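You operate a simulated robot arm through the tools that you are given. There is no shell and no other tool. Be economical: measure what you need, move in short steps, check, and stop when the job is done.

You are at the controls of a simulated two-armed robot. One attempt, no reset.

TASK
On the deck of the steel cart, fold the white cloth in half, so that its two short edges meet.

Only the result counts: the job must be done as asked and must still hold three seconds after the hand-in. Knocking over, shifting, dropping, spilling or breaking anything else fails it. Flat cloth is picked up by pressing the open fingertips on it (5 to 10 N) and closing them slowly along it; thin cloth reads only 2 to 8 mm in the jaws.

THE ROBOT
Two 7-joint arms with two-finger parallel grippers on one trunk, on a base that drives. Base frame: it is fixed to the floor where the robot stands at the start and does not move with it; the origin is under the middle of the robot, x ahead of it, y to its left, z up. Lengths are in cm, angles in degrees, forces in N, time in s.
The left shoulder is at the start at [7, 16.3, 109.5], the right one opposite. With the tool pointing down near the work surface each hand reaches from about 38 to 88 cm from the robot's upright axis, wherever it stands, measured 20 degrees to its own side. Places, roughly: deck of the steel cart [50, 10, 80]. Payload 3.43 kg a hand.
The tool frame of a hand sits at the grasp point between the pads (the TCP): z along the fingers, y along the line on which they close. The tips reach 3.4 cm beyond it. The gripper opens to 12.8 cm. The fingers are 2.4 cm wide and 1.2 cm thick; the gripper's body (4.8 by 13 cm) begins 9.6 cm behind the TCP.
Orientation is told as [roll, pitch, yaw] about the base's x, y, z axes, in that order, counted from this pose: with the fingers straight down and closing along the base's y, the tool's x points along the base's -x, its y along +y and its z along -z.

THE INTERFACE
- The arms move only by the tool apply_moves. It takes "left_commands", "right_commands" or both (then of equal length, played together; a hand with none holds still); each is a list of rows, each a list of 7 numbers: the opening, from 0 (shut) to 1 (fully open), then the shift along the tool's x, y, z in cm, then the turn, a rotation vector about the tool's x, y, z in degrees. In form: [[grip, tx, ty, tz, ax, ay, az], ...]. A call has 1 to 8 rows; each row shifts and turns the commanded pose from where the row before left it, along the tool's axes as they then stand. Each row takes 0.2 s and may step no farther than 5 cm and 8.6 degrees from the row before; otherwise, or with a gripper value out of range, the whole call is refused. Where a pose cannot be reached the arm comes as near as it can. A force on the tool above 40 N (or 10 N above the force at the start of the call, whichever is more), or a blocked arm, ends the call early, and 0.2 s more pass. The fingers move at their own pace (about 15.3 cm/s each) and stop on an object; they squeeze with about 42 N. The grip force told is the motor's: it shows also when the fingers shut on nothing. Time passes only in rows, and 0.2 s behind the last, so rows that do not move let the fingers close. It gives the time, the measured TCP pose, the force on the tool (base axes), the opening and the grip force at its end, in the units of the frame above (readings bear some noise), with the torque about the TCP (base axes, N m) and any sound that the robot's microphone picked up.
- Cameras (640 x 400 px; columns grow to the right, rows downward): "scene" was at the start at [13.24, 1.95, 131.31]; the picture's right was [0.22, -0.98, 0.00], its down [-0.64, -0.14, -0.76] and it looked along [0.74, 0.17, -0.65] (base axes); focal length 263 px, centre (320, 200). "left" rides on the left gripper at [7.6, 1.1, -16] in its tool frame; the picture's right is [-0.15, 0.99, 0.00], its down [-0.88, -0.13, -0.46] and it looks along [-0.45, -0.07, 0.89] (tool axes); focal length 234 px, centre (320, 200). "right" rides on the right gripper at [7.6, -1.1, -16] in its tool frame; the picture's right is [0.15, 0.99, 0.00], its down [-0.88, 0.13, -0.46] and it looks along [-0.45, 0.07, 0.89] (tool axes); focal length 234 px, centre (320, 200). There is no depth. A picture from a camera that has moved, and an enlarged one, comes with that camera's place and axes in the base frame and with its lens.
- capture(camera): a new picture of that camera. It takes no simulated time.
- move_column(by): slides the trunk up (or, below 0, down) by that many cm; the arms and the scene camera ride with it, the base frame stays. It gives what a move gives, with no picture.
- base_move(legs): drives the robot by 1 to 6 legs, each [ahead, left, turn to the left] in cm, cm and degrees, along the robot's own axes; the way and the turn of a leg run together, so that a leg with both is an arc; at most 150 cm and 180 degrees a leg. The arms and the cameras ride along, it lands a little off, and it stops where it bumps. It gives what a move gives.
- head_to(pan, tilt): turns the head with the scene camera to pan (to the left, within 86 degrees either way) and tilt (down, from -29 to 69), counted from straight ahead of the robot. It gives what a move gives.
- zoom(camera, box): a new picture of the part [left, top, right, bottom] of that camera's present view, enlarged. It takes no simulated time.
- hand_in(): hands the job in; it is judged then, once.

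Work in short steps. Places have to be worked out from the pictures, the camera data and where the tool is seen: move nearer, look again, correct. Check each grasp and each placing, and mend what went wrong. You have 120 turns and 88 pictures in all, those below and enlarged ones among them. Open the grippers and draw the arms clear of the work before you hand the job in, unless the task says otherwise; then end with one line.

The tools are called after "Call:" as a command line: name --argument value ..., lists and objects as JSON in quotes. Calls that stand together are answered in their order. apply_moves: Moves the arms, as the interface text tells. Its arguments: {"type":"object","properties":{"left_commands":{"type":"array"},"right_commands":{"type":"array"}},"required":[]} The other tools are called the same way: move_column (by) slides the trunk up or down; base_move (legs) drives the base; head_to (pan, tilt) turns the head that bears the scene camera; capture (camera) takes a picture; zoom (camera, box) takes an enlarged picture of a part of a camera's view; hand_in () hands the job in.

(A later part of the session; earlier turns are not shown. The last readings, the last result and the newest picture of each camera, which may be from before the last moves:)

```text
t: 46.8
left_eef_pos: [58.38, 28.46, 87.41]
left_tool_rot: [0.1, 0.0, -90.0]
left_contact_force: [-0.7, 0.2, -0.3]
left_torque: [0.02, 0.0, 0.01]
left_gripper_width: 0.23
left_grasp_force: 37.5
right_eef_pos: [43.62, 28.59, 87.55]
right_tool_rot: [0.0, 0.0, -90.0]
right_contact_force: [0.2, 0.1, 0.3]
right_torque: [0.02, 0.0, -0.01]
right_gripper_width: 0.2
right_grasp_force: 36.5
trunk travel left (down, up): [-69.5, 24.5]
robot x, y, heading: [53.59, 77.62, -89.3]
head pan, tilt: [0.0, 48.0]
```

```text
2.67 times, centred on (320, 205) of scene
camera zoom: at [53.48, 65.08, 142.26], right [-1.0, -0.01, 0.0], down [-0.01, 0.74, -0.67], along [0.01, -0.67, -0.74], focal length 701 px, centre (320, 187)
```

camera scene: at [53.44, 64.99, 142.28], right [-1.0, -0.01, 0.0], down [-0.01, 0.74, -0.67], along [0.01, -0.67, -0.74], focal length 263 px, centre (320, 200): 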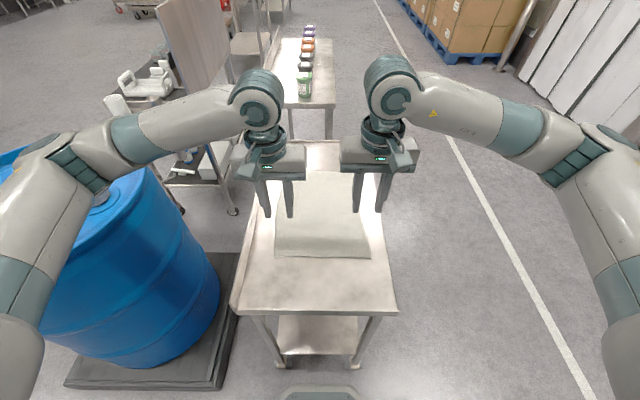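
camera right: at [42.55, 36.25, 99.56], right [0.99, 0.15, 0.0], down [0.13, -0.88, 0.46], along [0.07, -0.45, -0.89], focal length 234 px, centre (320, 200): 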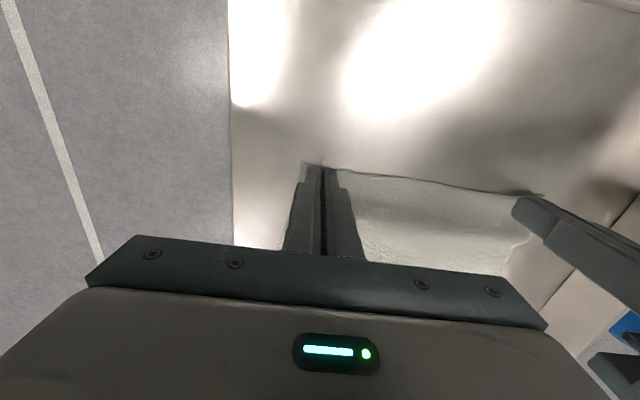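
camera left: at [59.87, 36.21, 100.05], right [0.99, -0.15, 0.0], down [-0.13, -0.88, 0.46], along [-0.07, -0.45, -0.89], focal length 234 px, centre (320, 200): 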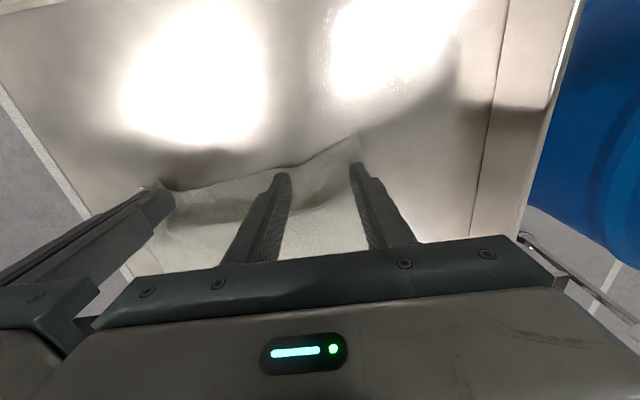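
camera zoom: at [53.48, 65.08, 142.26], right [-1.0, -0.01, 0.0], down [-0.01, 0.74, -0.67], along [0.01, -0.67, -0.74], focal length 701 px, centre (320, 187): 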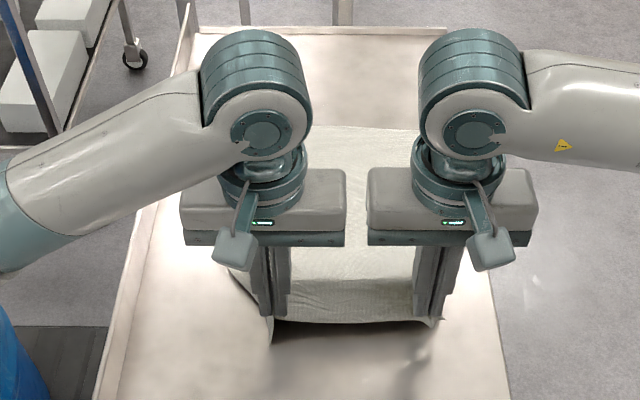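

Both corners are held and off the deck. I'll spread the hands slightly to take out the slack, mostly with left toward +x.

Call:
apply_moves --left_commands '[[0, 0, 0.8, -0.5, 0, 0, 0], [0, 0, 0.8, -0.5, 0, 0, 0], [0, 0, 0.6, -0.5, 0, 0, 0], [0, 0, 0, 0, 0, 0, 0]]' --right_commands '[[0, 0, -0.2, -0.5, 0, 0, 0], [0, 0, -0.2, -0.5, 0, 0, 0], [0, 0, 0, -0.5, 0, 0, 0], [0, 0, 0, 0, 0, 0, 0]]'

Call:
zoom --camera "scene" --box '[240, 130, 400, 280]'

```text
t: 47.8
left_eef_pos: [60.34, 28.57, 88.93]
left_tool_rot: [-0.2, 0.0, -90.1]
left_contact_force: [-24.0, -1.3, 0.2]
left_torque: [-0.06, 0.81, -0.25]
left_gripper_width: 0.26
left_grasp_force: 36.8
right_eef_pos: [43.26, 28.66, 89.07]
right_tool_rot: [0.1, 0.1, -90.0]
right_contact_force: [22.6, 0.4, -0.3]
right_torque: [0.06, -0.83, 0.5]
right_gripper_width: 0.56
right_grasp_force: 40.1
trunk travel left (down, up): [-69.5, 24.5]
robot x, y, heading: [53.17, 77.58, -89.6]
head pan, tilt: [0.0, 48.0]
```

```text
2.67 times, centred on (320, 205) of scene
camera zoom: at [53.47, 65.08, 142.27], right [-1.0, -0.01, 0.0], down [-0.01, 0.74, -0.67], along [0.01, -0.67, -0.74], focal length 701 px, centre (320, 187)
```

zoom: 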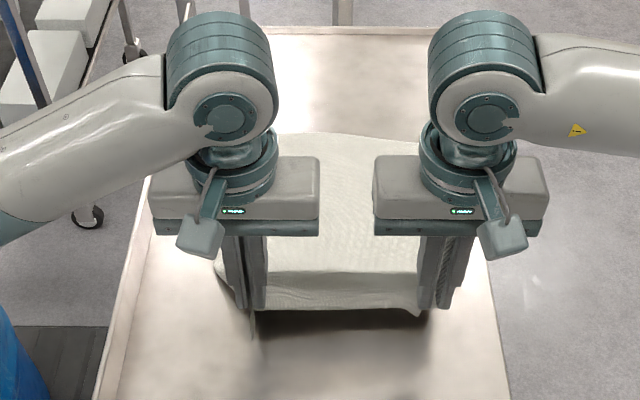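

That's too taut at 24 N. I'll relax by moving right 0.7 cm inward, which also centres the pair, then start the fold along an arc over the fold line at y≈13.

Call:
apply_moves --left_commands '[[0, -1.6, 0, -1.7, 0, 0, 0], [0, -2, 0, -1.8, 0, 0, 0], [0, -2.2, 0, -1.5, 0, 0, 0], [0, -2.3, 0, -1.4, 0, 0, 0], [0, -2.5, 0, -1, 0, 0, 0], [0, -2.5, 0, -0.6, 0, 0, 0], [0, -2.5, 0, -0.4, 0, 0, 0], [0, -2.5, 0, 0.2, 0, 0, 0]]' --right_commands '[[0, -1.6, 0.4, -1.7, 0, 0, 0], [0, -2, 0.3, -1.8, 0, 0, 0], [0, -2.2, 0.1, -1.5, 0, 0, 0], [0, -2.3, 0, -1.4, 0, 0, 0], [0, -2.5, 0, -1, 0, 0, 0], [0, -2.5, 0, -0.6, 0, 0, 0], [0, -2.5, 0, -0.4, 0, 0, 0], [0, -2.5, 0, 0.2, 0, 0, 0]]'

Call:
capture --camera "scene"

```text
t: 49.6
left_eef_pos: [60.53, 10.35, 97.07]
left_tool_rot: [0.0, 0.1, -90.1]
left_contact_force: [-13.0, -0.8, -1.1]
left_torque: [-0.02, 0.44, -0.11]
left_gripper_width: 0.22
left_grasp_force: 37.6
right_eef_pos: [43.96, 10.4, 97.14]
right_tool_rot: [0.0, 0.1, -90.0]
right_contact_force: [11.8, 1.1, -0.9]
right_torque: [0.06, -0.43, 0.23]
right_gripper_width: 0.39
right_grasp_force: 38.3
trunk travel left (down, up): [-69.5, 24.5]
robot x, y, heading: [53.55, 77.91, -89.6]
head pan, tilt: [0.0, 48.0]
```

```text
61 pictures are left
camera scene: at [53.5, 64.96, 142.25], right [-1.0, -0.01, 0.0], down [-0.01, 0.74, -0.67], along [0.01, -0.67, -0.74], focal length 263 px, centre (320, 200)
```

scene: 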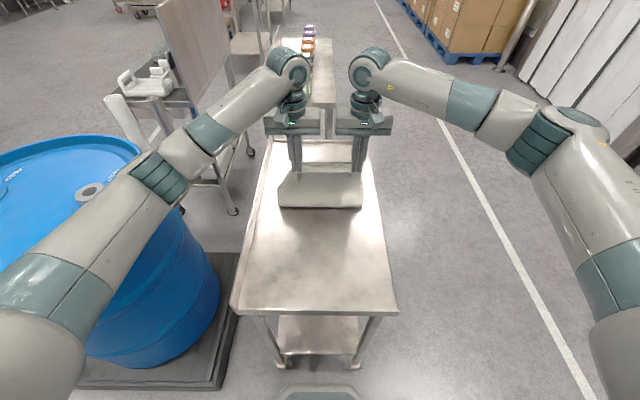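

The hands are above the fold line and the sheet is bent at y≈12–13. I'll relax the tension a bit more and continue down toward the far edge.

Call:
apply_moves --left_commands '[[0, -2.4, -0.3, 0.6, 0, 0, 0], [0, -2.5, 0, 1.1, 0, 0, 0], [0, -2.3, 0, 1.6, 0, 0, 0], [0, -2.0, 0, 2.0, 0, 0, 0], [0, -1.7, 0, 2.1, 0, 0, 0], [0, -1.1, 0, 2.0, 0, 0, 0], [0, 0, 0, 0, 0, 0, 0]]' --right_commands '[[0, -2.4, 0.3, 0.6, 0, 0, 0], [0, -2.5, 0, 1.1, 0, 0, 0], [0, -2.3, 0, 1.6, 0, 0, 0], [0, -2.0, 0, 2.0, 0, 0, 0], [0, -1.7, 0, 2.1, 0, 0, 0], [0, -1.1, 0, 2.0, 0, 0, 0], [0, 0, 0, 0, 0, 0, 0]]'

Call:
zoom --camera "scene" --box '[240, 80, 400, 230]'

Call:
capture --camera "left"

Call:
capture --camera "right"

```text
t: 51.2
left_eef_pos: [60.17, -1.44, 87.72]
left_tool_rot: [-0.1, 0.0, -90.0]
left_contact_force: [-10.2, -0.9, -0.4]
left_torque: [-0.06, 0.39, -0.09]
left_gripper_width: 0.23
left_grasp_force: 36.9
right_eef_pos: [44.39, -1.44, 87.66]
right_tool_rot: [0.1, 0.0, -89.9]
right_contact_force: [10.3, 0.6, -0.2]
right_torque: [0.05, -0.34, 0.19]
right_gripper_width: 0.27
right_grasp_force: 37.0
trunk travel left (down, up): [-69.5, 24.5]
robot x, y, heading: [53.32, 78.07, -89.5]
head pan, tilt: [0.0, 48.0]
```

```text
2.67 times, centred on (320, 155) of scene
camera zoom: at [53.5, 65.14, 142.27], right [-1.0, -0.01, 0.0], down [-0.01, 0.74, -0.67], along [0.01, -0.67, -0.74], focal length 701 px, centre (320, 320)
```

zoom: 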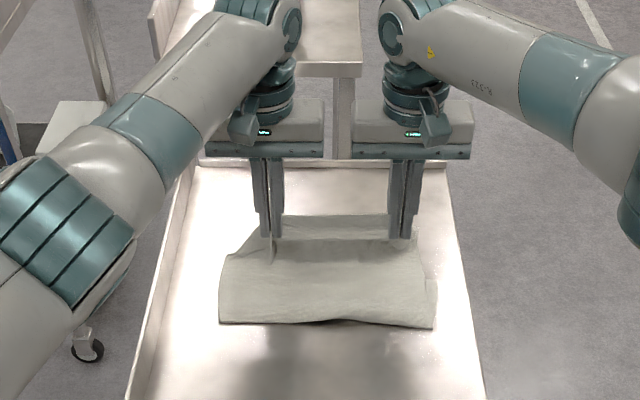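

```text
59 pictures are left
camera left: at [61.39, 6.13, 103.84], right [0.99, -0.15, 0.0], down [-0.13, -0.88, 0.46], along [-0.07, -0.45, -0.89], focal length 234 px, centre (320, 200)
```

left: 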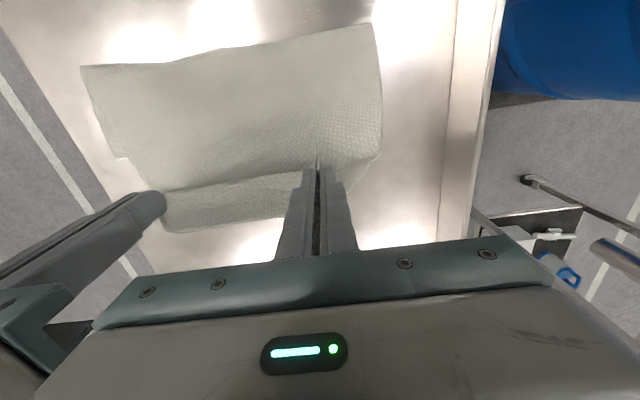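

```text
58 pictures are left
camera right: at [43.25, 6.13, 103.69], right [0.99, 0.15, 0.0], down [0.13, -0.88, 0.46], along [0.07, -0.45, -0.89], focal length 234 px, centre (320, 200)
```

right: 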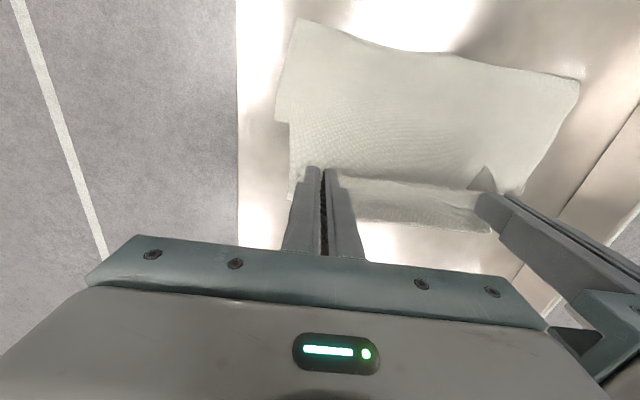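

The whole cloth has slid about 4 cm away: the far edge is now at y≈-7.4 and the fold at y≈9.7, which still gives halves. So the held edge has to go further, with the pinch at about y=-6.

Call:
apply_moves --left_commands '[[0, -1.5, -0.2, 0.4, 0, 0, 0], [0, -1.5, 0, 0.5, 0, 0, 0], [0, -1.2, 0, 0.6, 0, 0, 0], [0, -0.4, 0, 0.7, 0, 0, 0], [0, 0, 0, 0, 0, 0, 0]]' --right_commands '[[0, -1.5, 0.2, 0.4, 0, 0, 0], [0, -1.5, 0, 0.5, 0, 0, 0], [0, -1.2, 0, 0.6, 0, 0, 0], [0, -0.4, 0, 0.7, 0, 0, 0], [0, 0, 0, 0, 0, 0, 0]]'

Call:
capture --camera "left"

Call:
capture --camera "right"

```text
t: 52.4
left_eef_pos: [60.6, -2.74, 86.47]
left_tool_rot: [-0.1, 0.0, -90.0]
left_contact_force: [-12.9, -1.2, 0.2]
left_torque: [0.0, 0.45, -0.1]
left_gripper_width: 0.25
left_grasp_force: 37.3
left hand out of reach, approached as far as the arm can: row 2, 3, 4
right_eef_pos: [44.21, -3.59, 86.04]
right_tool_rot: [0.0, 0.0, -89.9]
right_contact_force: [13.7, 1.6, -0.7]
right_torque: [0.08, -0.53, 0.27]
right_gripper_width: 0.47
right_grasp_force: 38.9
right hand out of reach, approached as far as the arm can: row 2, 3, 4
trunk travel left (down, up): [-69.5, 24.5]
robot x, y, heading: [53.46, 77.68, -89.2]
head pan, tilt: [0.0, 48.0]
```

```text
57 pictures are left
camera left: at [61.82, 4.84, 102.47], right [0.99, -0.15, 0.0], down [-0.13, -0.88, 0.46], along [-0.07, -0.45, -0.89], focal length 234 px, centre (320, 200)
```

left: 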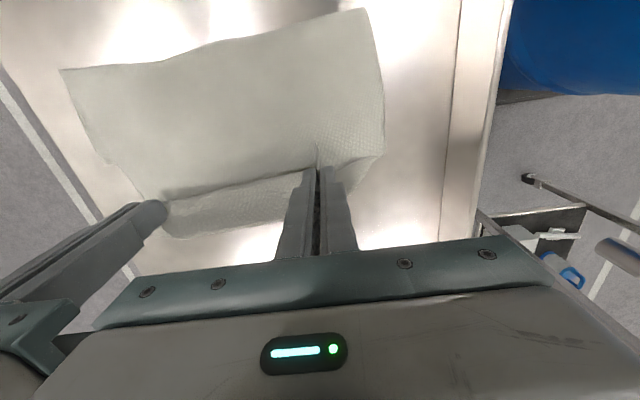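

```text
56 pictures are left
camera right: at [43.08, 3.83, 102.13], right [0.99, 0.15, 0.0], down [0.13, -0.88, 0.46], along [0.07, -0.45, -0.89], focal length 234 px, centre (320, 200)
```

right: 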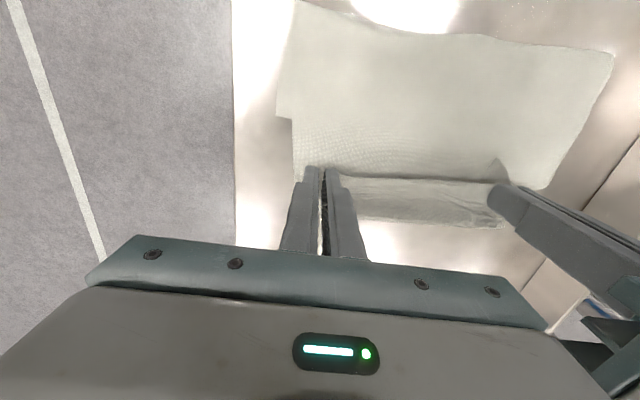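

Both arms are at their reach limit, about 3 cm short. The chassis front shows at the bottom of the scene view, so I'll check how much room there is to drive forward.

Call:
head_to --pan 0 --tilt 58

Call:
capture --camera "scene"

```text
t: 53.1
left_eef_pos: [60.62, -2.8, 86.42]
left_tool_rot: [0.0, 0.0, -90.1]
left_contact_force: [-13.8, -1.3, -0.4]
left_torque: [-0.06, 0.51, -0.12]
left_gripper_width: 0.23
left_grasp_force: 37.2
right_eef_pos: [44.08, -3.74, 86.04]
right_tool_rot: [-0.1, 0.0, -90.0]
right_contact_force: [13.7, 2.0, 0.5]
right_torque: [0.09, -0.46, 0.3]
right_gripper_width: 0.45
right_grasp_force: 39.2
trunk travel left (down, up): [-69.5, 24.5]
robot x, y, heading: [53.72, 78.25, -89.6]
head pan, tilt: [0.0, 58.0]
```

```text
55 pictures are left
camera scene: at [53.47, 66.06, 140.98], right [-1.0, -0.01, 0.0], down [-0.01, 0.85, -0.53], along [0.01, -0.53, -0.85], focal length 263 px, centre (320, 200)
```

scene: 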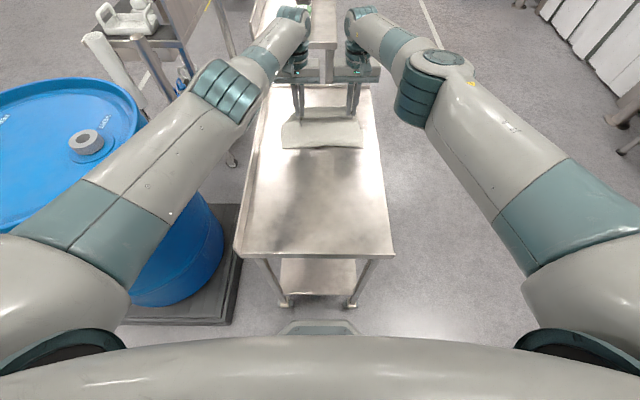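

The chassis front is at y≈48–51 and the cart legs at y≈40, with the pallet well to the side. A 3.5 cm drive forward is safe and carries the held edge along.

Call:
base_move --legs '[[3.5, 0, 0]]'

Call:
apply_moves --left_commands '[[0, 0, 0, 0, 0, 0, 0]]' --right_commands '[[0, 0, 0.4, 0, 0, 0, 0]]'

Call:
capture --camera "left"

Call:
capture --camera "right"

```text
t: 54.0
left_eef_pos: [60.63, -6.03, 86.68]
left_tool_rot: [0.0, -0.3, -90.1]
left_contact_force: [-13.2, -1.5, 1.4]
left_torque: [-0.06, 0.45, -0.09]
left_gripper_width: 0.22
left_grasp_force: 37.3
right_eef_pos: [44.12, -6.93, 86.4]
right_tool_rot: [-0.1, -0.2, -89.9]
right_contact_force: [13.5, 2.1, -1.1]
right_torque: [0.04, -0.47, 0.29]
right_gripper_width: 0.42
right_grasp_force: 39.2
trunk travel left (down, up): [-69.5, 24.5]
robot x, y, heading: [53.66, 74.25, -89.9]
head pan, tilt: [0.0, 58.0]
```

```text
t: 54.4
left_eef_pos: [60.5, -5.97, 86.66]
left_tool_rot: [-0.1, -0.1, -90.1]
left_contact_force: [-9.4, -2.0, -0.7]
left_torque: [-0.1, 0.36, -0.08]
left_gripper_width: 0.24
left_grasp_force: 36.7
right_eef_pos: [44.73, -6.89, 86.39]
right_tool_rot: [0.1, -0.1, -89.8]
right_contact_force: [9.9, 1.2, -0.4]
right_torque: [0.01, -0.33, 0.22]
right_gripper_width: 0.27
right_grasp_force: 37.6
trunk travel left (down, up): [-69.5, 24.5]
robot x, y, heading: [53.23, 74.48, -89.3]
head pan, tilt: [0.0, 58.0]
```

```text
54 pictures are left
camera left: at [61.76, 1.66, 102.66], right [0.99, -0.15, 0.0], down [-0.13, -0.88, 0.46], along [-0.07, -0.45, -0.89], focal length 234 px, centre (320, 200)
```

left: 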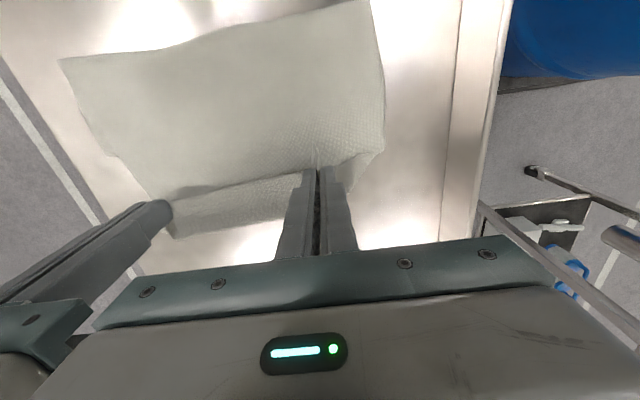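

```text
53 pictures are left
camera right: at [43.64, 0.66, 102.42], right [0.99, 0.15, 0.0], down [0.13, -0.88, 0.46], along [0.07, -0.45, -0.89], focal length 234 px, centre (320, 200)
```

right: 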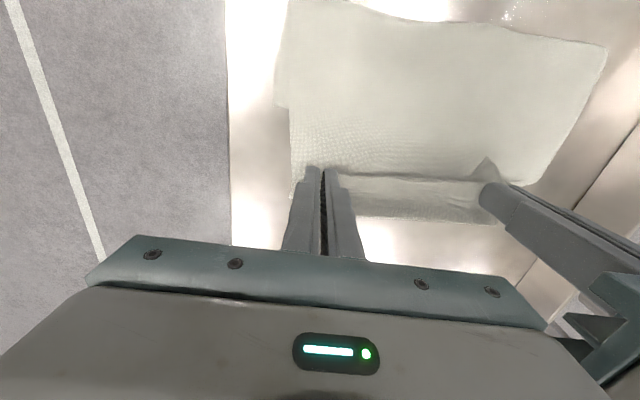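

The cloth slid along with the hands. The far edge is at y≈-10.6 and the fold at y≈6.3, so bottom and top lengths match once the pinched lip lies flat. I'll lower the held edge onto the bottom layer.

Call:
apply_moves --left_commands '[[0, -0.3, -0.2, 0.7, 0, 0, 0], [0, -0.3, 0, 0.7, 0, 0, 0], [0, 0, 0, 0.6, 0, 0, 0], [0, 0, 0, 0.3, 0, 0, 0], [0, 0, 0, 0, 0, 0, 0]]' --right_commands '[[0, 0, 0.2, 0.6, 0, 0, 0], [0, 0, 0, 0.6, 0, 0, 0], [0, 0, 0, 0.5, 0, 0, 0], [0, 0, 0, 0.3, 0, 0, 0], [0, 0, 0, 0, 0, 0, 0]]'

Call:
zoom --camera "left" --box '[140, 60, 460, 260]'

Call:
zoom --camera "scene" --box '[240, 60, 400, 160]'

```text
t: 55.6
left_eef_pos: [60.73, -5.77, 84.49]
left_tool_rot: [0.0, -0.2, -90.1]
left_contact_force: [-10.3, -1.0, -0.7]
left_torque: [-0.05, 0.37, -0.1]
left_gripper_width: 0.24
left_grasp_force: 37.1
left hand out of reach, approached as far as the arm can: row 1, 2
right_eef_pos: [44.69, -6.64, 84.41]
right_tool_rot: [0.0, -0.2, -90.0]
right_contact_force: [10.1, 0.8, 6.4]
right_torque: [0.06, -0.41, 0.24]
right_gripper_width: 0.37
right_grasp_force: 38.1
right hand out of reach, approached as far as the arm can: row 3
trunk travel left (down, up): [-69.5, 24.5]
robot x, y, heading: [53.4, 74.56, -89.7]
head pan, tilt: [0.0, 58.0]
```

```text
2.00 times, centred on (300, 160) of left
camera zoom: at [61.9, 1.79, 100.48], right [0.99, -0.15, 0.0], down [-0.13, -0.88, 0.46], along [-0.07, -0.45, -0.89], focal length 468 px, centre (360, 280)
```

zoom: 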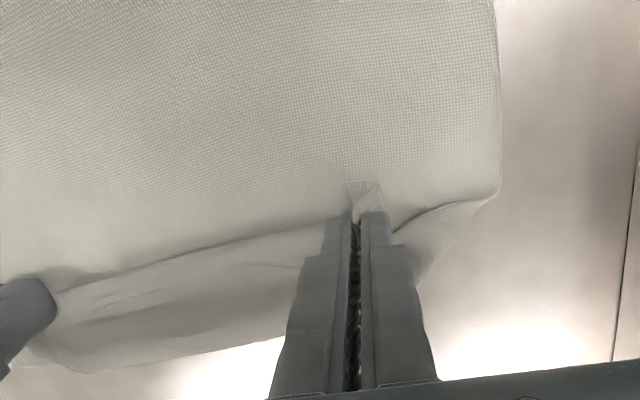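

```text
4.00 times, centred on (320, 110) of scene
camera zoom: at [53.49, 62.9, 141.01], right [-1.0, -0.01, 0.0], down [-0.01, 0.85, -0.53], along [0.01, -0.53, -0.85], focal length 1051 px, centre (320, 560)
```

zoom: 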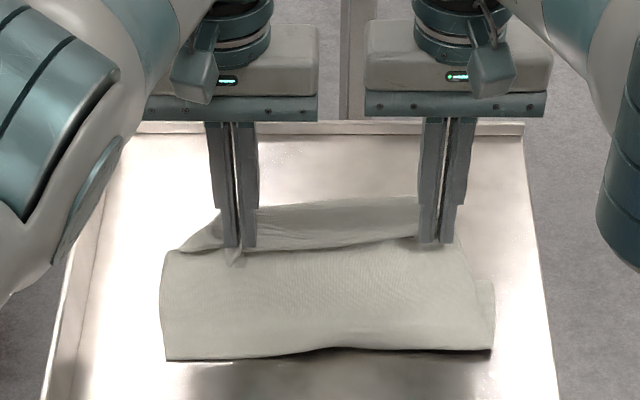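

The pinch is on the bottom layer, with right at 6 N. I'll release slowly, then lift both straight up and look.

Call:
apply_moves --left_commands '[[0.05, 0, 0, 0, 0, 0, 0], [0.1, 0, 0, -0.1, 0, 0, 0], [0.15, 0, 0, -0.2, 0, 0, 0], [0.2, 0, 0, -0.5, 0, 0, 0], [0.2, 0, 0, -2, 0, 0, 0], [0.2, 0, 0, -3, 0, 0, 0], [0.2, 0, 0, -3, 0, 0, 0], [0.2, 3, 0, -3, 0, 0, 0]]' --right_commands '[[0.05, 0, 0, 0, 0, 0, 0], [0.1, 0, 0, -0.1, 0, 0, 0], [0.15, 0, 0, -0.2, 0, 0, 0], [0.2, 0, 0, -0.5, 0, 0, 0], [0.2, 0, 0, -2, 0, 0, 0], [0.2, 0, 0, -3, 0, 0, 0], [0.2, 0, 0, -3, 0, 0, 0], [0.2, 3, 0, -3, 0, 0, 0]]'

Call:
zoom --camera "scene" --box '[240, 60, 400, 160]'

Call:
capture --camera "left"

Call:
capture --camera "right"

```text
t: 57.4
left_eef_pos: [59.47, -6.41, 96.24]
left_tool_rot: [0.2, 0.1, -90.1]
left_contact_force: [-0.3, 1.0, -0.2]
left_torque: [-0.05, -0.04, 0.0]
left_gripper_width: 2.58
left_grasp_force: 0.1
left hand out of reach, approached as far as the arm can: row 6, 8
right_eef_pos: [44.22, -3.67, 96.03]
right_tool_rot: [0.0, 0.0, -90.1]
right_contact_force: [0.2, 0.6, 0.2]
right_torque: [-0.08, 0.02, 0.01]
right_gripper_width: 2.58
right_grasp_force: 0.0
trunk travel left (down, up): [-69.5, 24.5]
robot x, y, heading: [53.6, 74.13, -89.4]
head pan, tilt: [0.0, 58.0]
```

```text
4.00 times, centred on (320, 110) of scene
camera zoom: at [53.2, 62.95, 140.99], right [-1.0, -0.01, 0.0], down [-0.01, 0.85, -0.53], along [0.01, -0.53, -0.85], focal length 1051 px, centre (320, 560)
```

zoom: 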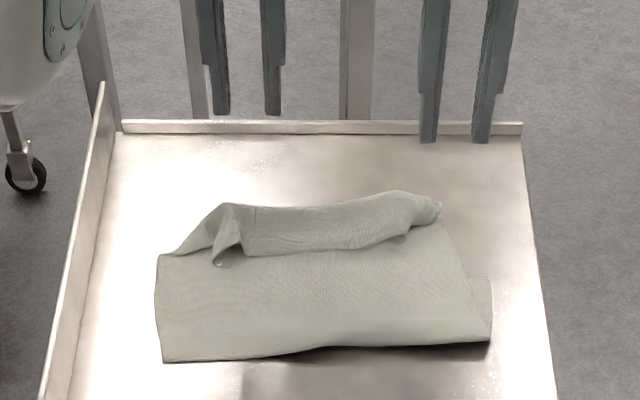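

```text
49 pictures are left
camera left: at [60.43, 1.09, 112.31], right [0.99, -0.15, 0.0], down [-0.13, -0.88, 0.45], along [-0.07, -0.45, -0.89], focal length 234 px, centre (320, 200)
```

left: 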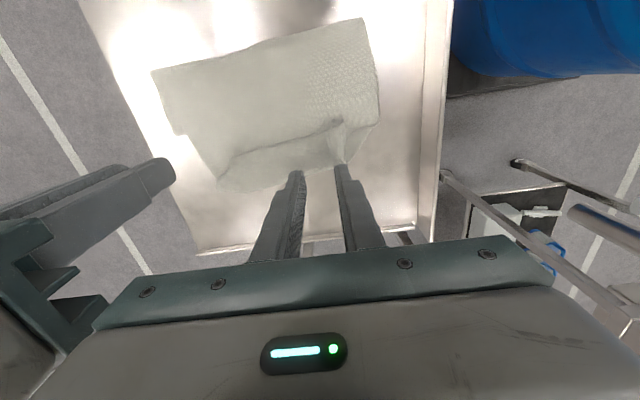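

```text
48 pictures are left
camera right: at [43.21, 3.82, 111.95], right [0.99, 0.15, 0.0], down [0.13, -0.88, 0.46], along [0.07, -0.45, -0.89], focal length 234 px, centre (320, 200)
```

right: 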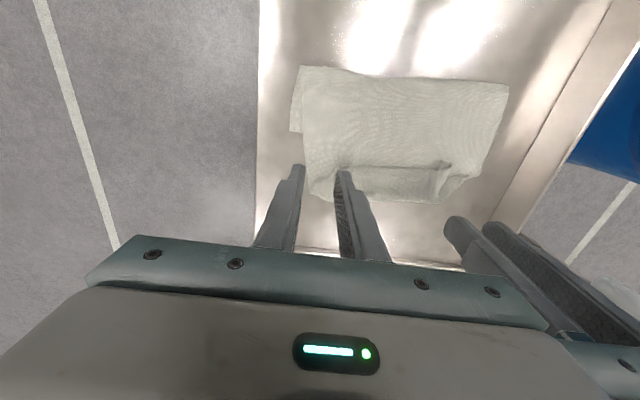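

Something curled at the far end. I'll pull both hands back for a clear view and zoom in.

Call:
apply_moves --left_commands '[[0.2, 3, 1, -1, 0, 0, 0], [0.2, 4, 1, 0, 0, 0, 0], [0.2, 4, 0, 0, 0, 0, 0], [0.2, 4, 0, 0, 0, 0, 0]]' --right_commands '[[0.2, 3, -1, -1, 0, 0, 0], [0.2, 4, -1, 0, 0, 0, 0], [0.2, 4, 0, 0, 0, 0, 0], [0.2, 4, 0, 0, 0, 0, 0]]'

Call:
zoom --camera "left" --box '[100, 80, 420, 280]'

Call:
zoom --camera "scene" --box '[272, 95, 368, 155]'

```text
t: 58.4
left_eef_pos: [58.8, -6.39, 96.79]
left_tool_rot: [0.2, -0.1, -90.1]
left_contact_force: [0.4, -0.1, -0.3]
left_torque: [-0.04, 0.0, 0.02]
left_gripper_width: 2.55
left_grasp_force: 0.1
left hand out of reach, approached as far as the arm can: row 1, 2, 3, 4
right_eef_pos: [42.3, 11.13, 97.15]
right_tool_rot: [0.2, -0.1, -90.0]
right_contact_force: [-0.3, 1.1, -0.6]
right_torque: [0.0, 0.01, -0.01]
right_gripper_width: 2.57
right_grasp_force: 0.0
trunk travel left (down, up): [-69.5, 24.5]
robot x, y, heading: [53.35, 74.35, -89.6]
head pan, tilt: [0.0, 58.0]
```

```text
2.00 times, centred on (260, 180) of left
camera zoom: at [59.95, 1.15, 112.84], right [0.99, -0.15, 0.0], down [-0.13, -0.88, 0.46], along [-0.07, -0.45, -0.89], focal length 468 px, centre (440, 240)
```

zoom: 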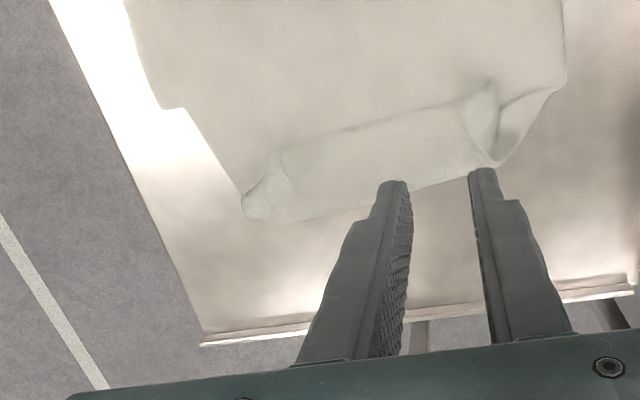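

```text
6.67 times, centred on (320, 125) of scene
camera zoom: at [53.39, 62.86, 140.99], right [-1.0, -0.01, 0.0], down [-0.01, 0.85, -0.53], along [0.01, -0.53, -0.85], focal length 1752 px, centre (320, 700)
```

zoom: 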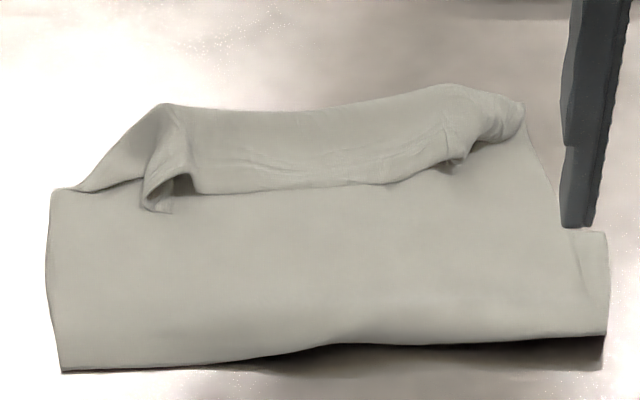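

I misread it earlier. The bottom layer's far edge never moved (y≈-3.5), and I over-pulled, so the fold is now at y≈6 and the short edge curled back as a lip. I'll have to carry that edge back and refold. First, the left arm seems stuck, so I'll test it.

Call:
apply_moves --left_commands '[[0.2, 1, 0, 0, 0, 0, 0], [0.2, 1, 0, 0, 0, 0, 0], [0.2, 1, 0, 0, 0, 0, 0]]'

Call:
capture --camera "scene"

```text
t: 59.2
left_eef_pos: [58.38, -6.45, 96.6]
left_tool_rot: [0.0, 0.1, -90.1]
left_contact_force: [-1.5, -0.1, -0.5]
left_torque: [0.0, -0.03, 0.01]
left_gripper_width: 2.57
left_grasp_force: 0.0
left hand out of reach, approached as far as the arm can: row 1, 2, 3
right_eef_pos: [42.38, 10.95, 96.95]
right_tool_rot: [0.0, 0.0, -90.0]
right_contact_force: [0.1, 0.8, -0.3]
right_torque: [-0.02, 0.0, 0.0]
right_gripper_width: 2.57
right_grasp_force: 0.1
trunk travel left (down, up): [-69.5, 24.5]
robot x, y, heading: [53.54, 74.69, -89.3]
head pan, tilt: [0.0, 58.0]
```

```text
45 pictures are left
camera scene: at [53.51, 62.68, 140.97], right [-1.0, -0.01, 0.0], down [-0.01, 0.85, -0.53], along [0.01, -0.53, -0.85], focal length 263 px, centre (320, 200)
```

scene: 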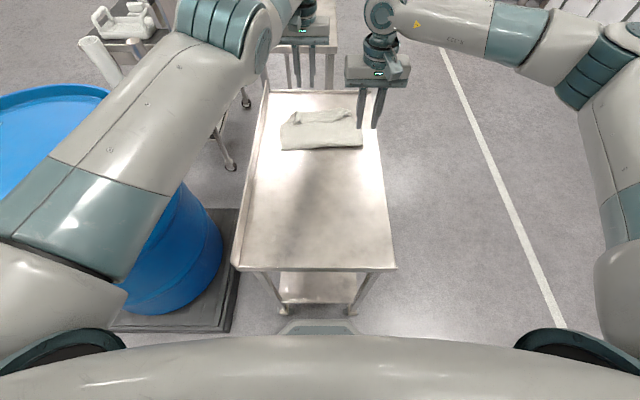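

The left arm looks fully stretched with its IK stuck. I'll try to free it by moving outward, raising, and tilting the tool.

Call:
apply_moves --left_commands '[[0.2, 0, 3, -3, 0, 0, 0], [0.2, 0, 3, -3, 0, 0, 0], [0.2, 0, 3, -3, 0, 0, 0], [0.2, 0, 0, -3, 0, 0, 0]]'

```text
t: 60.2
left_eef_pos: [67.27, -7.47, 108.69]
left_tool_rot: [0.0, 0.0, -90.1]
left_contact_force: [-0.1, 0.5, 0.6]
left_torque: [0.02, 0.0, -0.01]
left_gripper_width: 2.56
left_grasp_force: 0.2
left hand out of reach, approached as far as the arm can: row 1, 2, 3, 4
right_eef_pos: [42.42, 11.02, 97.02]
right_tool_rot: [0.0, 0.0, -90.0]
right_contact_force: [-1.0, 0.1, 0.4]
right_torque: [0.01, 0.02, -0.02]
right_gripper_width: 2.55
right_grasp_force: 0.1
trunk travel left (down, up): [-69.5, 24.5]
robot x, y, heading: [53.32, 74.84, -89.4]
head pan, tilt: [0.0, 58.0]
```

Sideways and upward motion works but y stays stuck, so the elbow is likely straight. I'll try tangential moves, inward and up, combined with retreat to get it to bend.

Call:
apply_moves --left_commands '[[0.2, 3, 3, -2, 0, 0, 8], [0.2, 3, 3, -2, 0, 0, 8], [0.2, 3, 3, -2, 0, 0, 8], [0.2, 3, 0, -2, 0, 0, 8], [0.2, 3, 0, -2, 0, 0, 0], [0.2, 3, 0, -2, 0, 0, 0]]'

Call:
capture --camera "scene"

```text
t: 61.6
left_eef_pos: [81.3, 6.99, 121.19]
left_tool_rot: [-0.1, 0.0, -122.1]
left_contact_force: [0.6, 0.5, 0.4]
left_torque: [-0.05, 0.05, 0.01]
left_gripper_width: 2.57
left_grasp_force: 0.1
left hand out of reach, approached as far as the arm can: row 1
right_eef_pos: [42.42, 11.09, 97.07]
right_tool_rot: [0.0, -0.1, -90.0]
right_contact_force: [0.1, 0.6, 0.0]
right_torque: [-0.03, -0.02, 0.02]
right_gripper_width: 2.58
right_grasp_force: 0.0
trunk travel left (down, up): [-69.5, 24.5]
robot x, y, heading: [53.18, 74.59, -89.4]
head pan, tilt: [0.0, 58.0]
```

```text
44 pictures are left
camera scene: at [53.6, 62.87, 140.98], right [-1.0, -0.01, 0.0], down [-0.01, 0.85, -0.53], along [0.0, -0.53, -0.85], focal length 263 px, centre (320, 200)
```

scene: 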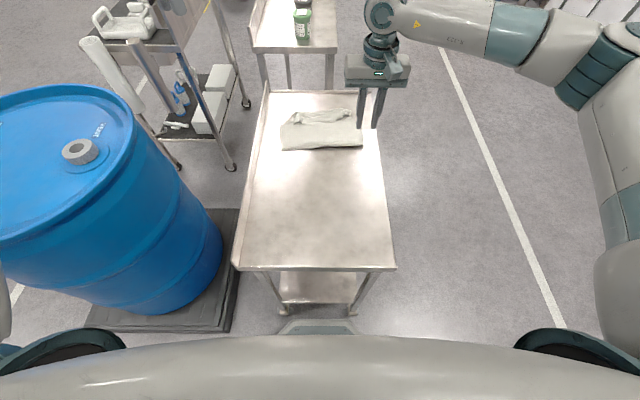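

Freed. I'll rotate left back to yaw -90, then bring both hands above the two standing corner curls at left (61.4, -4.2) and right (47, -5.5).

Call:
apply_moves --left_commands '[[0.3, 0, 0, 0, 0, 0, -8], [0.3, 0, 0, 0, 0, 0, -8], [0.3, 0, 0, 0, 0, 0, -8], [0.3, 0, 0, 0, 0, 0, -8.1], [0.3, -2.7, -4, 1, 0, 0, 0], [0.3, -2.7, -4, 1, 0, 0, 0], [0.3, -2.7, -4, 1, 0, 0, 0], [0.3, 0, -4, 1, 0, 0, 0]]'

Call:
apply_moves --left_commands '[[0.3, 0, -3.9, 2, 0, 0, 0], [0.3, 0, 0, 4, 0, 0, 0], [0.3, 0, 0, 4, 0, 0, 0], [0.3, 0, 0, 4, 0, 0, 0], [0.3, 0, 0, 4, 0, 0, 0]]'

Call:
zoom --camera "left" --box '[160, 60, 480, 260]'

Call:
zoom --camera "scene" --box '[272, 95, 368, 155]'

```text
t: 63.4
left_eef_pos: [65.14, -1.26, 117.51]
left_tool_rot: [0.0, 0.0, -89.9]
left_contact_force: [0.9, -0.6, 0.0]
left_torque: [-0.05, 0.0, -0.03]
left_gripper_width: 3.85
left_grasp_force: 0.1
right_eef_pos: [42.23, 10.92, 96.99]
right_tool_rot: [0.1, 0.1, -90.0]
right_contact_force: [-0.7, 0.0, -0.9]
right_torque: [0.0, -0.04, 0.0]
right_gripper_width: 2.58
right_grasp_force: 0.1
trunk travel left (down, up): [-69.5, 24.5]
robot x, y, heading: [53.43, 74.66, -89.6]
head pan, tilt: [0.0, 58.0]
```

```text
t: 64.6
left_eef_pos: [61.42, -1.32, 99.28]
left_tool_rot: [-0.1, -0.1, -90.0]
left_contact_force: [-0.3, 0.0, -0.2]
left_torque: [0.02, 0.02, 0.02]
left_gripper_width: 3.84
left_grasp_force: 0.0
right_eef_pos: [42.47, 10.94, 97.07]
right_tool_rot: [0.0, 0.0, -89.9]
right_contact_force: [-0.4, -0.9, -0.8]
right_torque: [0.0, 0.03, -0.03]
right_gripper_width: 2.55
right_grasp_force: 0.0
trunk travel left (down, up): [-69.5, 24.5]
robot x, y, heading: [53.36, 74.84, -89.4]
head pan, tilt: [0.0, 58.0]
```

```text
2.00 times, centred on (320, 160) of left
camera zoom: at [62.64, 6.27, 115.24], right [0.99, -0.15, 0.0], down [-0.13, -0.88, 0.46], along [-0.07, -0.45, -0.89], focal length 468 px, centre (320, 280)
```

zoom: 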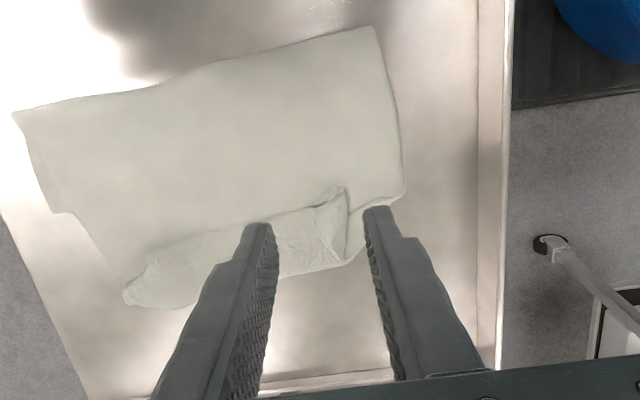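

```text
6.67 times, centred on (320, 125) of scene
camera zoom: at [53.58, 62.64, 140.98], right [-1.0, -0.01, 0.0], down [-0.01, 0.85, -0.53], along [0.0, -0.53, -0.85], focal length 1752 px, centre (320, 700)
```

zoom: 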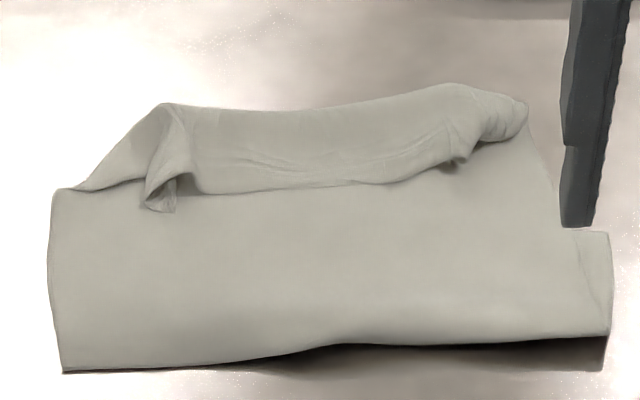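

The left ridge runs along y at x≈62.4, from y=-4.4 to -9. I'll shift left onto it and bring right near (47, -4), both still high.

Call:
apply_moves --left_commands '[[0.3, -0.9, 0.2, 1, 0, 0, 0], [0.3, -0.9, 0.2, 1, 0, 0, 0], [0.3, -0.9, 0.2, 1, 0, 0, 0], [0.3, -0.9, 0.3, 1, 0, 0, 0]]' --right_commands '[[0.3, -4, 1.1, 0, 0, 0, 0], [0.3, -4, 1.1, 0, 0, 0, 0], [0.3, -4, 1.1, 0, 0, 0, 0], [0.3, -3, 1.2, 0, 0, 0, 0]]'

Call:
zoom --camera "left" --box '[160, 60, 480, 260]'

Call:
zoom --camera "right" --box '[160, 60, 480, 260]'

```text
t: 65.6
left_eef_pos: [62.35, -4.87, 95.25]
left_tool_rot: [-0.1, 0.0, -90.0]
left_contact_force: [0.3, 0.2, 0.2]
left_torque: [0.02, 0.08, -0.01]
left_gripper_width: 3.83
left_grasp_force: 0.0
right_eef_pos: [47.45, -3.99, 96.55]
right_tool_rot: [-0.1, 0.1, -89.9]
right_contact_force: [-0.3, 0.1, -0.4]
right_torque: [0.0, 0.04, 0.02]
right_gripper_width: 3.86
right_grasp_force: 0.1
trunk travel left (down, up): [-69.5, 24.5]
robot x, y, heading: [53.2, 74.69, -89.8]
head pan, tilt: [0.0, 58.0]
```

```text
2.00 times, centred on (320, 160) of left
camera zoom: at [63.58, 2.69, 111.3], right [0.99, -0.15, 0.0], down [-0.13, -0.88, 0.46], along [-0.07, -0.45, -0.89], focal length 468 px, centre (320, 280)
```

zoom: 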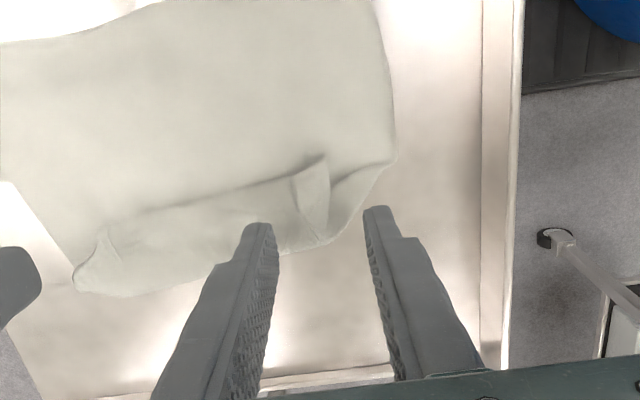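

```text
2.00 times, centred on (320, 160) of right
camera zoom: at [46.33, 3.57, 112.72], right [0.99, 0.15, 0.0], down [0.13, -0.88, 0.46], along [0.07, -0.45, -0.89], focal length 468 px, centre (320, 280)
```

zoom: 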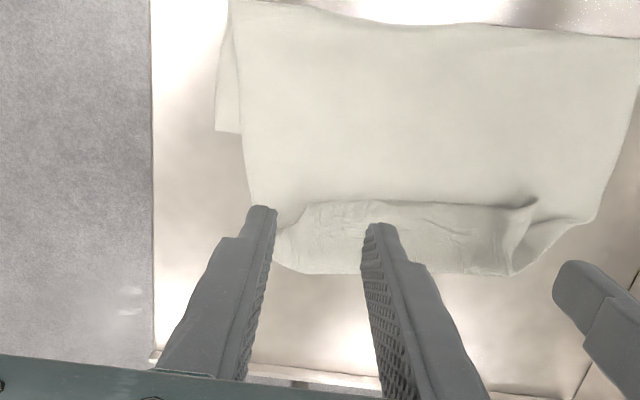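

The right ridge is at about (47, -7.5), just at the reach limit. I'll creep the base forward 2 cm, which leaves at least 2 cm to the cart legs.

Call:
base_move --legs '[[2, 0, 0]]'

```text
t: 66.4
left_eef_pos: [62.19, -6.52, 95.61]
left_tool_rot: [-0.1, -0.2, -90.0]
left_contact_force: [0.0, -0.3, 0.3]
left_torque: [-0.07, 0.03, 0.01]
left_gripper_width: 3.85
left_grasp_force: 0.1
right_eef_pos: [47.16, -5.6, 97.01]
right_tool_rot: [0.0, -0.3, -90.0]
right_contact_force: [-0.6, -0.4, -0.3]
right_torque: [-0.07, 0.05, 0.03]
right_gripper_width: 3.86
right_grasp_force: 0.1
trunk travel left (down, up): [-69.5, 24.5]
robot x, y, heading: [53.24, 72.19, -89.6]
head pan, tilt: [0.0, 58.0]
```

Now I'll align and descend to about 2 cm above the layers.

Call:
apply_moves --left_commands '[[0.3, 0.5, 0, 2.4, 0, 0, 0], [0.3, 0.5, 0, 2.4, 0, 0, 0], [0.3, 0, 0, 2.4, 0, 0, 0], [0.3, 0, 0, 2.0, 0, 0, 0], [0.3, 0, 0, 0, 0, 0, 0]]' --right_commands '[[0.3, -1, -0.2, 2.7, 0, 0, 0], [0.3, -1, -0.2, 2.7, 0, 0, 0], [0.3, 0, 0, 2.7, 0, 0, 0], [0.3, 0, 0, 2.5, 0, 0, 0], [0.3, 0, 0, 0, 0, 0, 0]]'

Call:
zoom --camera "left" --box '[200, 110, 440, 260]'

Call:
zoom --camera "right" --box '[200, 110, 440, 260]'

Call:
zoom --camera "scene" --box '[272, 85, 368, 145]'

```text
t: 67.6
left_eef_pos: [62.3, -5.84, 86.25]
left_tool_rot: [0.0, -0.1, -89.9]
left_contact_force: [-0.4, -0.4, 0.2]
left_torque: [0.0, -0.01, 0.01]
left_gripper_width: 3.84
left_grasp_force: 0.2
right_eef_pos: [46.69, -8.1, 86.35]
right_tool_rot: [0.1, -0.1, -90.0]
right_contact_force: [-1.2, -0.2, 0.1]
right_torque: [-0.01, 0.0, -0.01]
right_gripper_width: 3.83
right_grasp_force: 0.0
trunk travel left (down, up): [-69.5, 24.5]
robot x, y, heading: [53.5, 72.55, -89.5]
head pan, tilt: [0.0, 58.0]
```

```text
2.67 times, centred on (320, 185) of left
camera zoom: at [63.45, 1.86, 102.24], right [0.99, -0.15, 0.0], down [-0.13, -0.88, 0.46], along [-0.07, -0.45, -0.89], focal length 624 px, centre (320, 240)
```

zoom: 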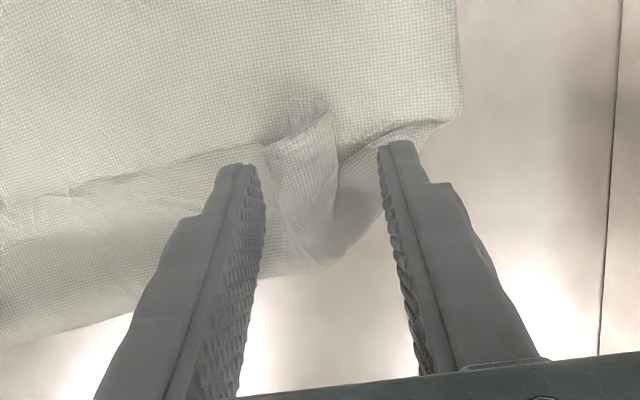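

```text
2.67 times, centred on (320, 185) of right
camera zoom: at [45.71, -0.51, 102.32], right [0.99, 0.15, 0.0], down [0.13, -0.88, 0.46], along [0.07, -0.45, -0.89], focal length 624 px, centre (320, 240)
```

zoom: 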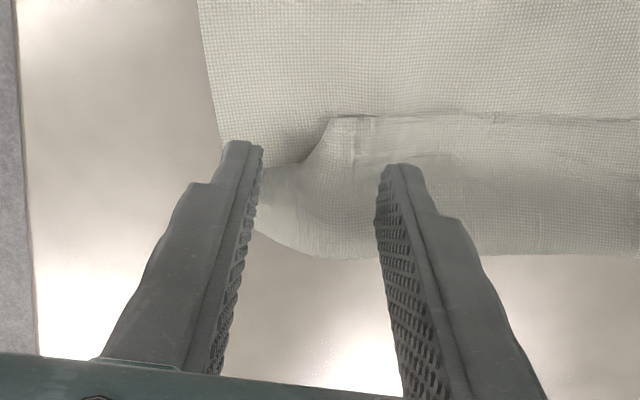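

```text
6.67 times, centred on (320, 115) of scene
camera zoom: at [53.48, 60.83, 140.98], right [-1.0, -0.01, 0.0], down [-0.01, 0.85, -0.53], along [0.01, -0.53, -0.85], focal length 1752 px, centre (320, 767)
```

zoom: 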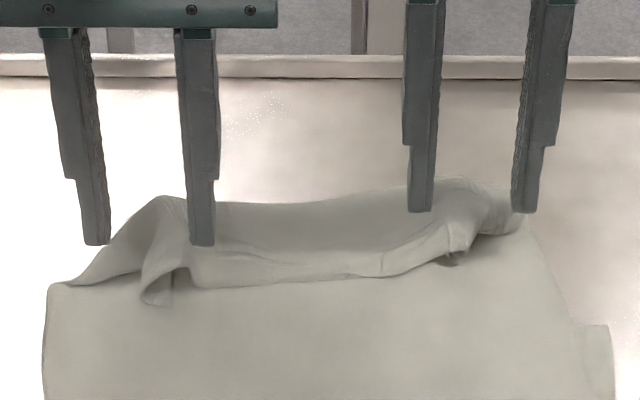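

Both curls lie between the fingers. I'll shift slightly toward the robot to take the free lip and lower to light contact.

Call:
apply_moves --left_commands '[[0.3, 0.8, -0.3, 0, 0, 0, 0], [0.3, 0, 0, 1, 0, 0, 0], [0.3, 0, 0, 0.8, 0, 0, 0], [0.3, 0, 0, 0.4, 0, 0, 0], [0.3, 0, 0, 0, 0, 0, 0]]' --right_commands '[[0.3, 0.8, 0.5, 0, 0, 0, 0], [0.3, 0, 0, 1, 0, 0, 0], [0.3, 0, 0, 0.8, 0, 0, 0], [0.3, 0, 0, 0.4, 0, 0, 0], [0.3, 0, 0, 0, 0, 0, 0]]'

Call:
zoom --camera "left" --box '[200, 110, 440, 260]'

Call:
zoom --camera "right" --box '[200, 110, 440, 260]'

```text
t: 68.8
left_eef_pos: [61.75, -4.96, 84.0]
left_tool_rot: [0.0, -0.2, -90.0]
left_contact_force: [-0.4, -0.2, -0.5]
left_torque: [0.0, 0.0, 0.01]
left_gripper_width: 3.83
left_grasp_force: 0.0
right_eef_pos: [47.22, -7.21, 83.95]
right_tool_rot: [0.0, 0.0, -89.9]
right_contact_force: [0.0, 0.0, 0.0]
right_torque: [0.01, 0.0, 0.01]
right_gripper_width: 3.84
right_grasp_force: 0.1
trunk travel left (down, up): [-69.5, 24.5]
robot x, y, heading: [53.81, 72.63, -89.2]
head pan, tilt: [0.0, 58.0]
```

```text
2.67 times, centred on (320, 185) of left
camera zoom: at [63.0, 2.64, 100.06], right [0.99, -0.15, 0.0], down [-0.13, -0.88, 0.46], along [-0.07, -0.45, -0.89], focal length 624 px, centre (320, 240)
```

zoom: 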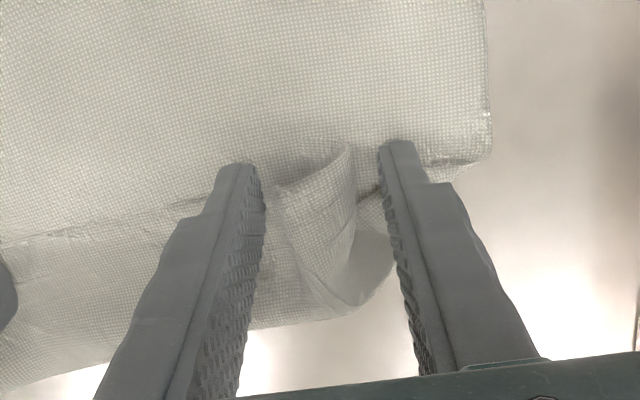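

```text
2.67 times, centred on (320, 185) of right
camera zoom: at [46.25, 0.48, 100.07], right [0.99, 0.15, 0.0], down [0.13, -0.88, 0.46], along [0.07, -0.45, -0.89], focal length 624 px, centre (320, 240)
```

zoom: 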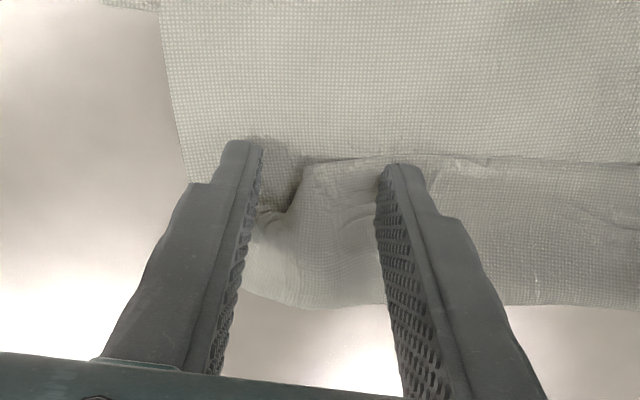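

The curls are nicely straddled with the tips at the top layer. I'll close slowly here.

Call:
apply_moves --left_commands '[[0.25, 0, 0, 0.1, 0, 0, 0], [0.2, 0, 0, 0, 0, 0, 0], [0.15, 0, 0, 0, 0, 0, 0], [0.1, 0, 0, 0, 0, 0, 0], [0.05, 0, 0, 0, 0, 0, 0], [0, 0, 0, 0, 0, 0, 0], [0, 0, 0, 0, 0, 0, 0]]' --right_commands '[[0.25, 0, 0, 0.15, 0, 0, 0], [0.2, 0, 0, 0, 0, 0, 0], [0.15, 0, 0, 0, 0, 0, 0], [0.1, 0, 0, 0, 0, 0, 0], [0.05, 0, 0, 0, 0, 0, 0], [0, 0, 0, 0, 0, 0, 0], [0, 0, 0, 0, 0, 0, 0]]'

Call:
zoom --camera "scene" --box '[272, 85, 368, 145]'

```text
t: 70.4
left_eef_pos: [61.7, -4.98, 83.9]
left_tool_rot: [-0.2, -0.1, -90.1]
left_contact_force: [-16.4, -0.5, 0.4]
left_torque: [-0.1, 0.6, -0.06]
left_gripper_width: 1.11
left_grasp_force: 42.1
right_eef_pos: [47.56, -7.03, 84.12]
right_tool_rot: [0.3, -0.1, -89.9]
right_contact_force: [16.0, 2.6, 0.6]
right_torque: [0.08, -0.59, 0.1]
right_gripper_width: 0.32
right_grasp_force: 38.0
trunk travel left (down, up): [-69.5, 24.5]
robot x, y, heading: [53.22, 72.3, -89.4]
head pan, tilt: [0.0, 58.0]
```

```text
6.67 times, centred on (320, 115) of scene
camera zoom: at [53.52, 60.81, 140.98], right [-1.0, -0.01, 0.0], down [-0.01, 0.85, -0.53], along [0.0, -0.53, -0.85], focal length 1752 px, centre (320, 767)
```

zoom: 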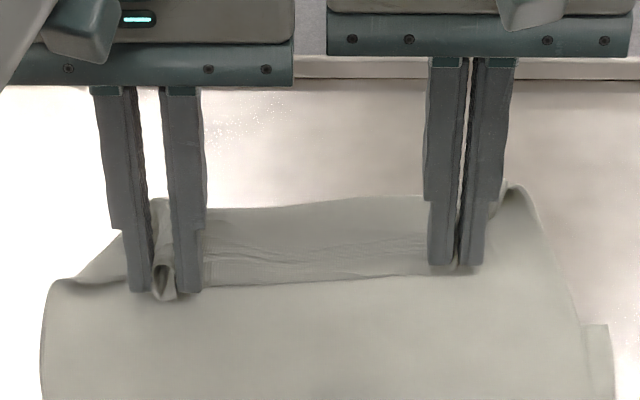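

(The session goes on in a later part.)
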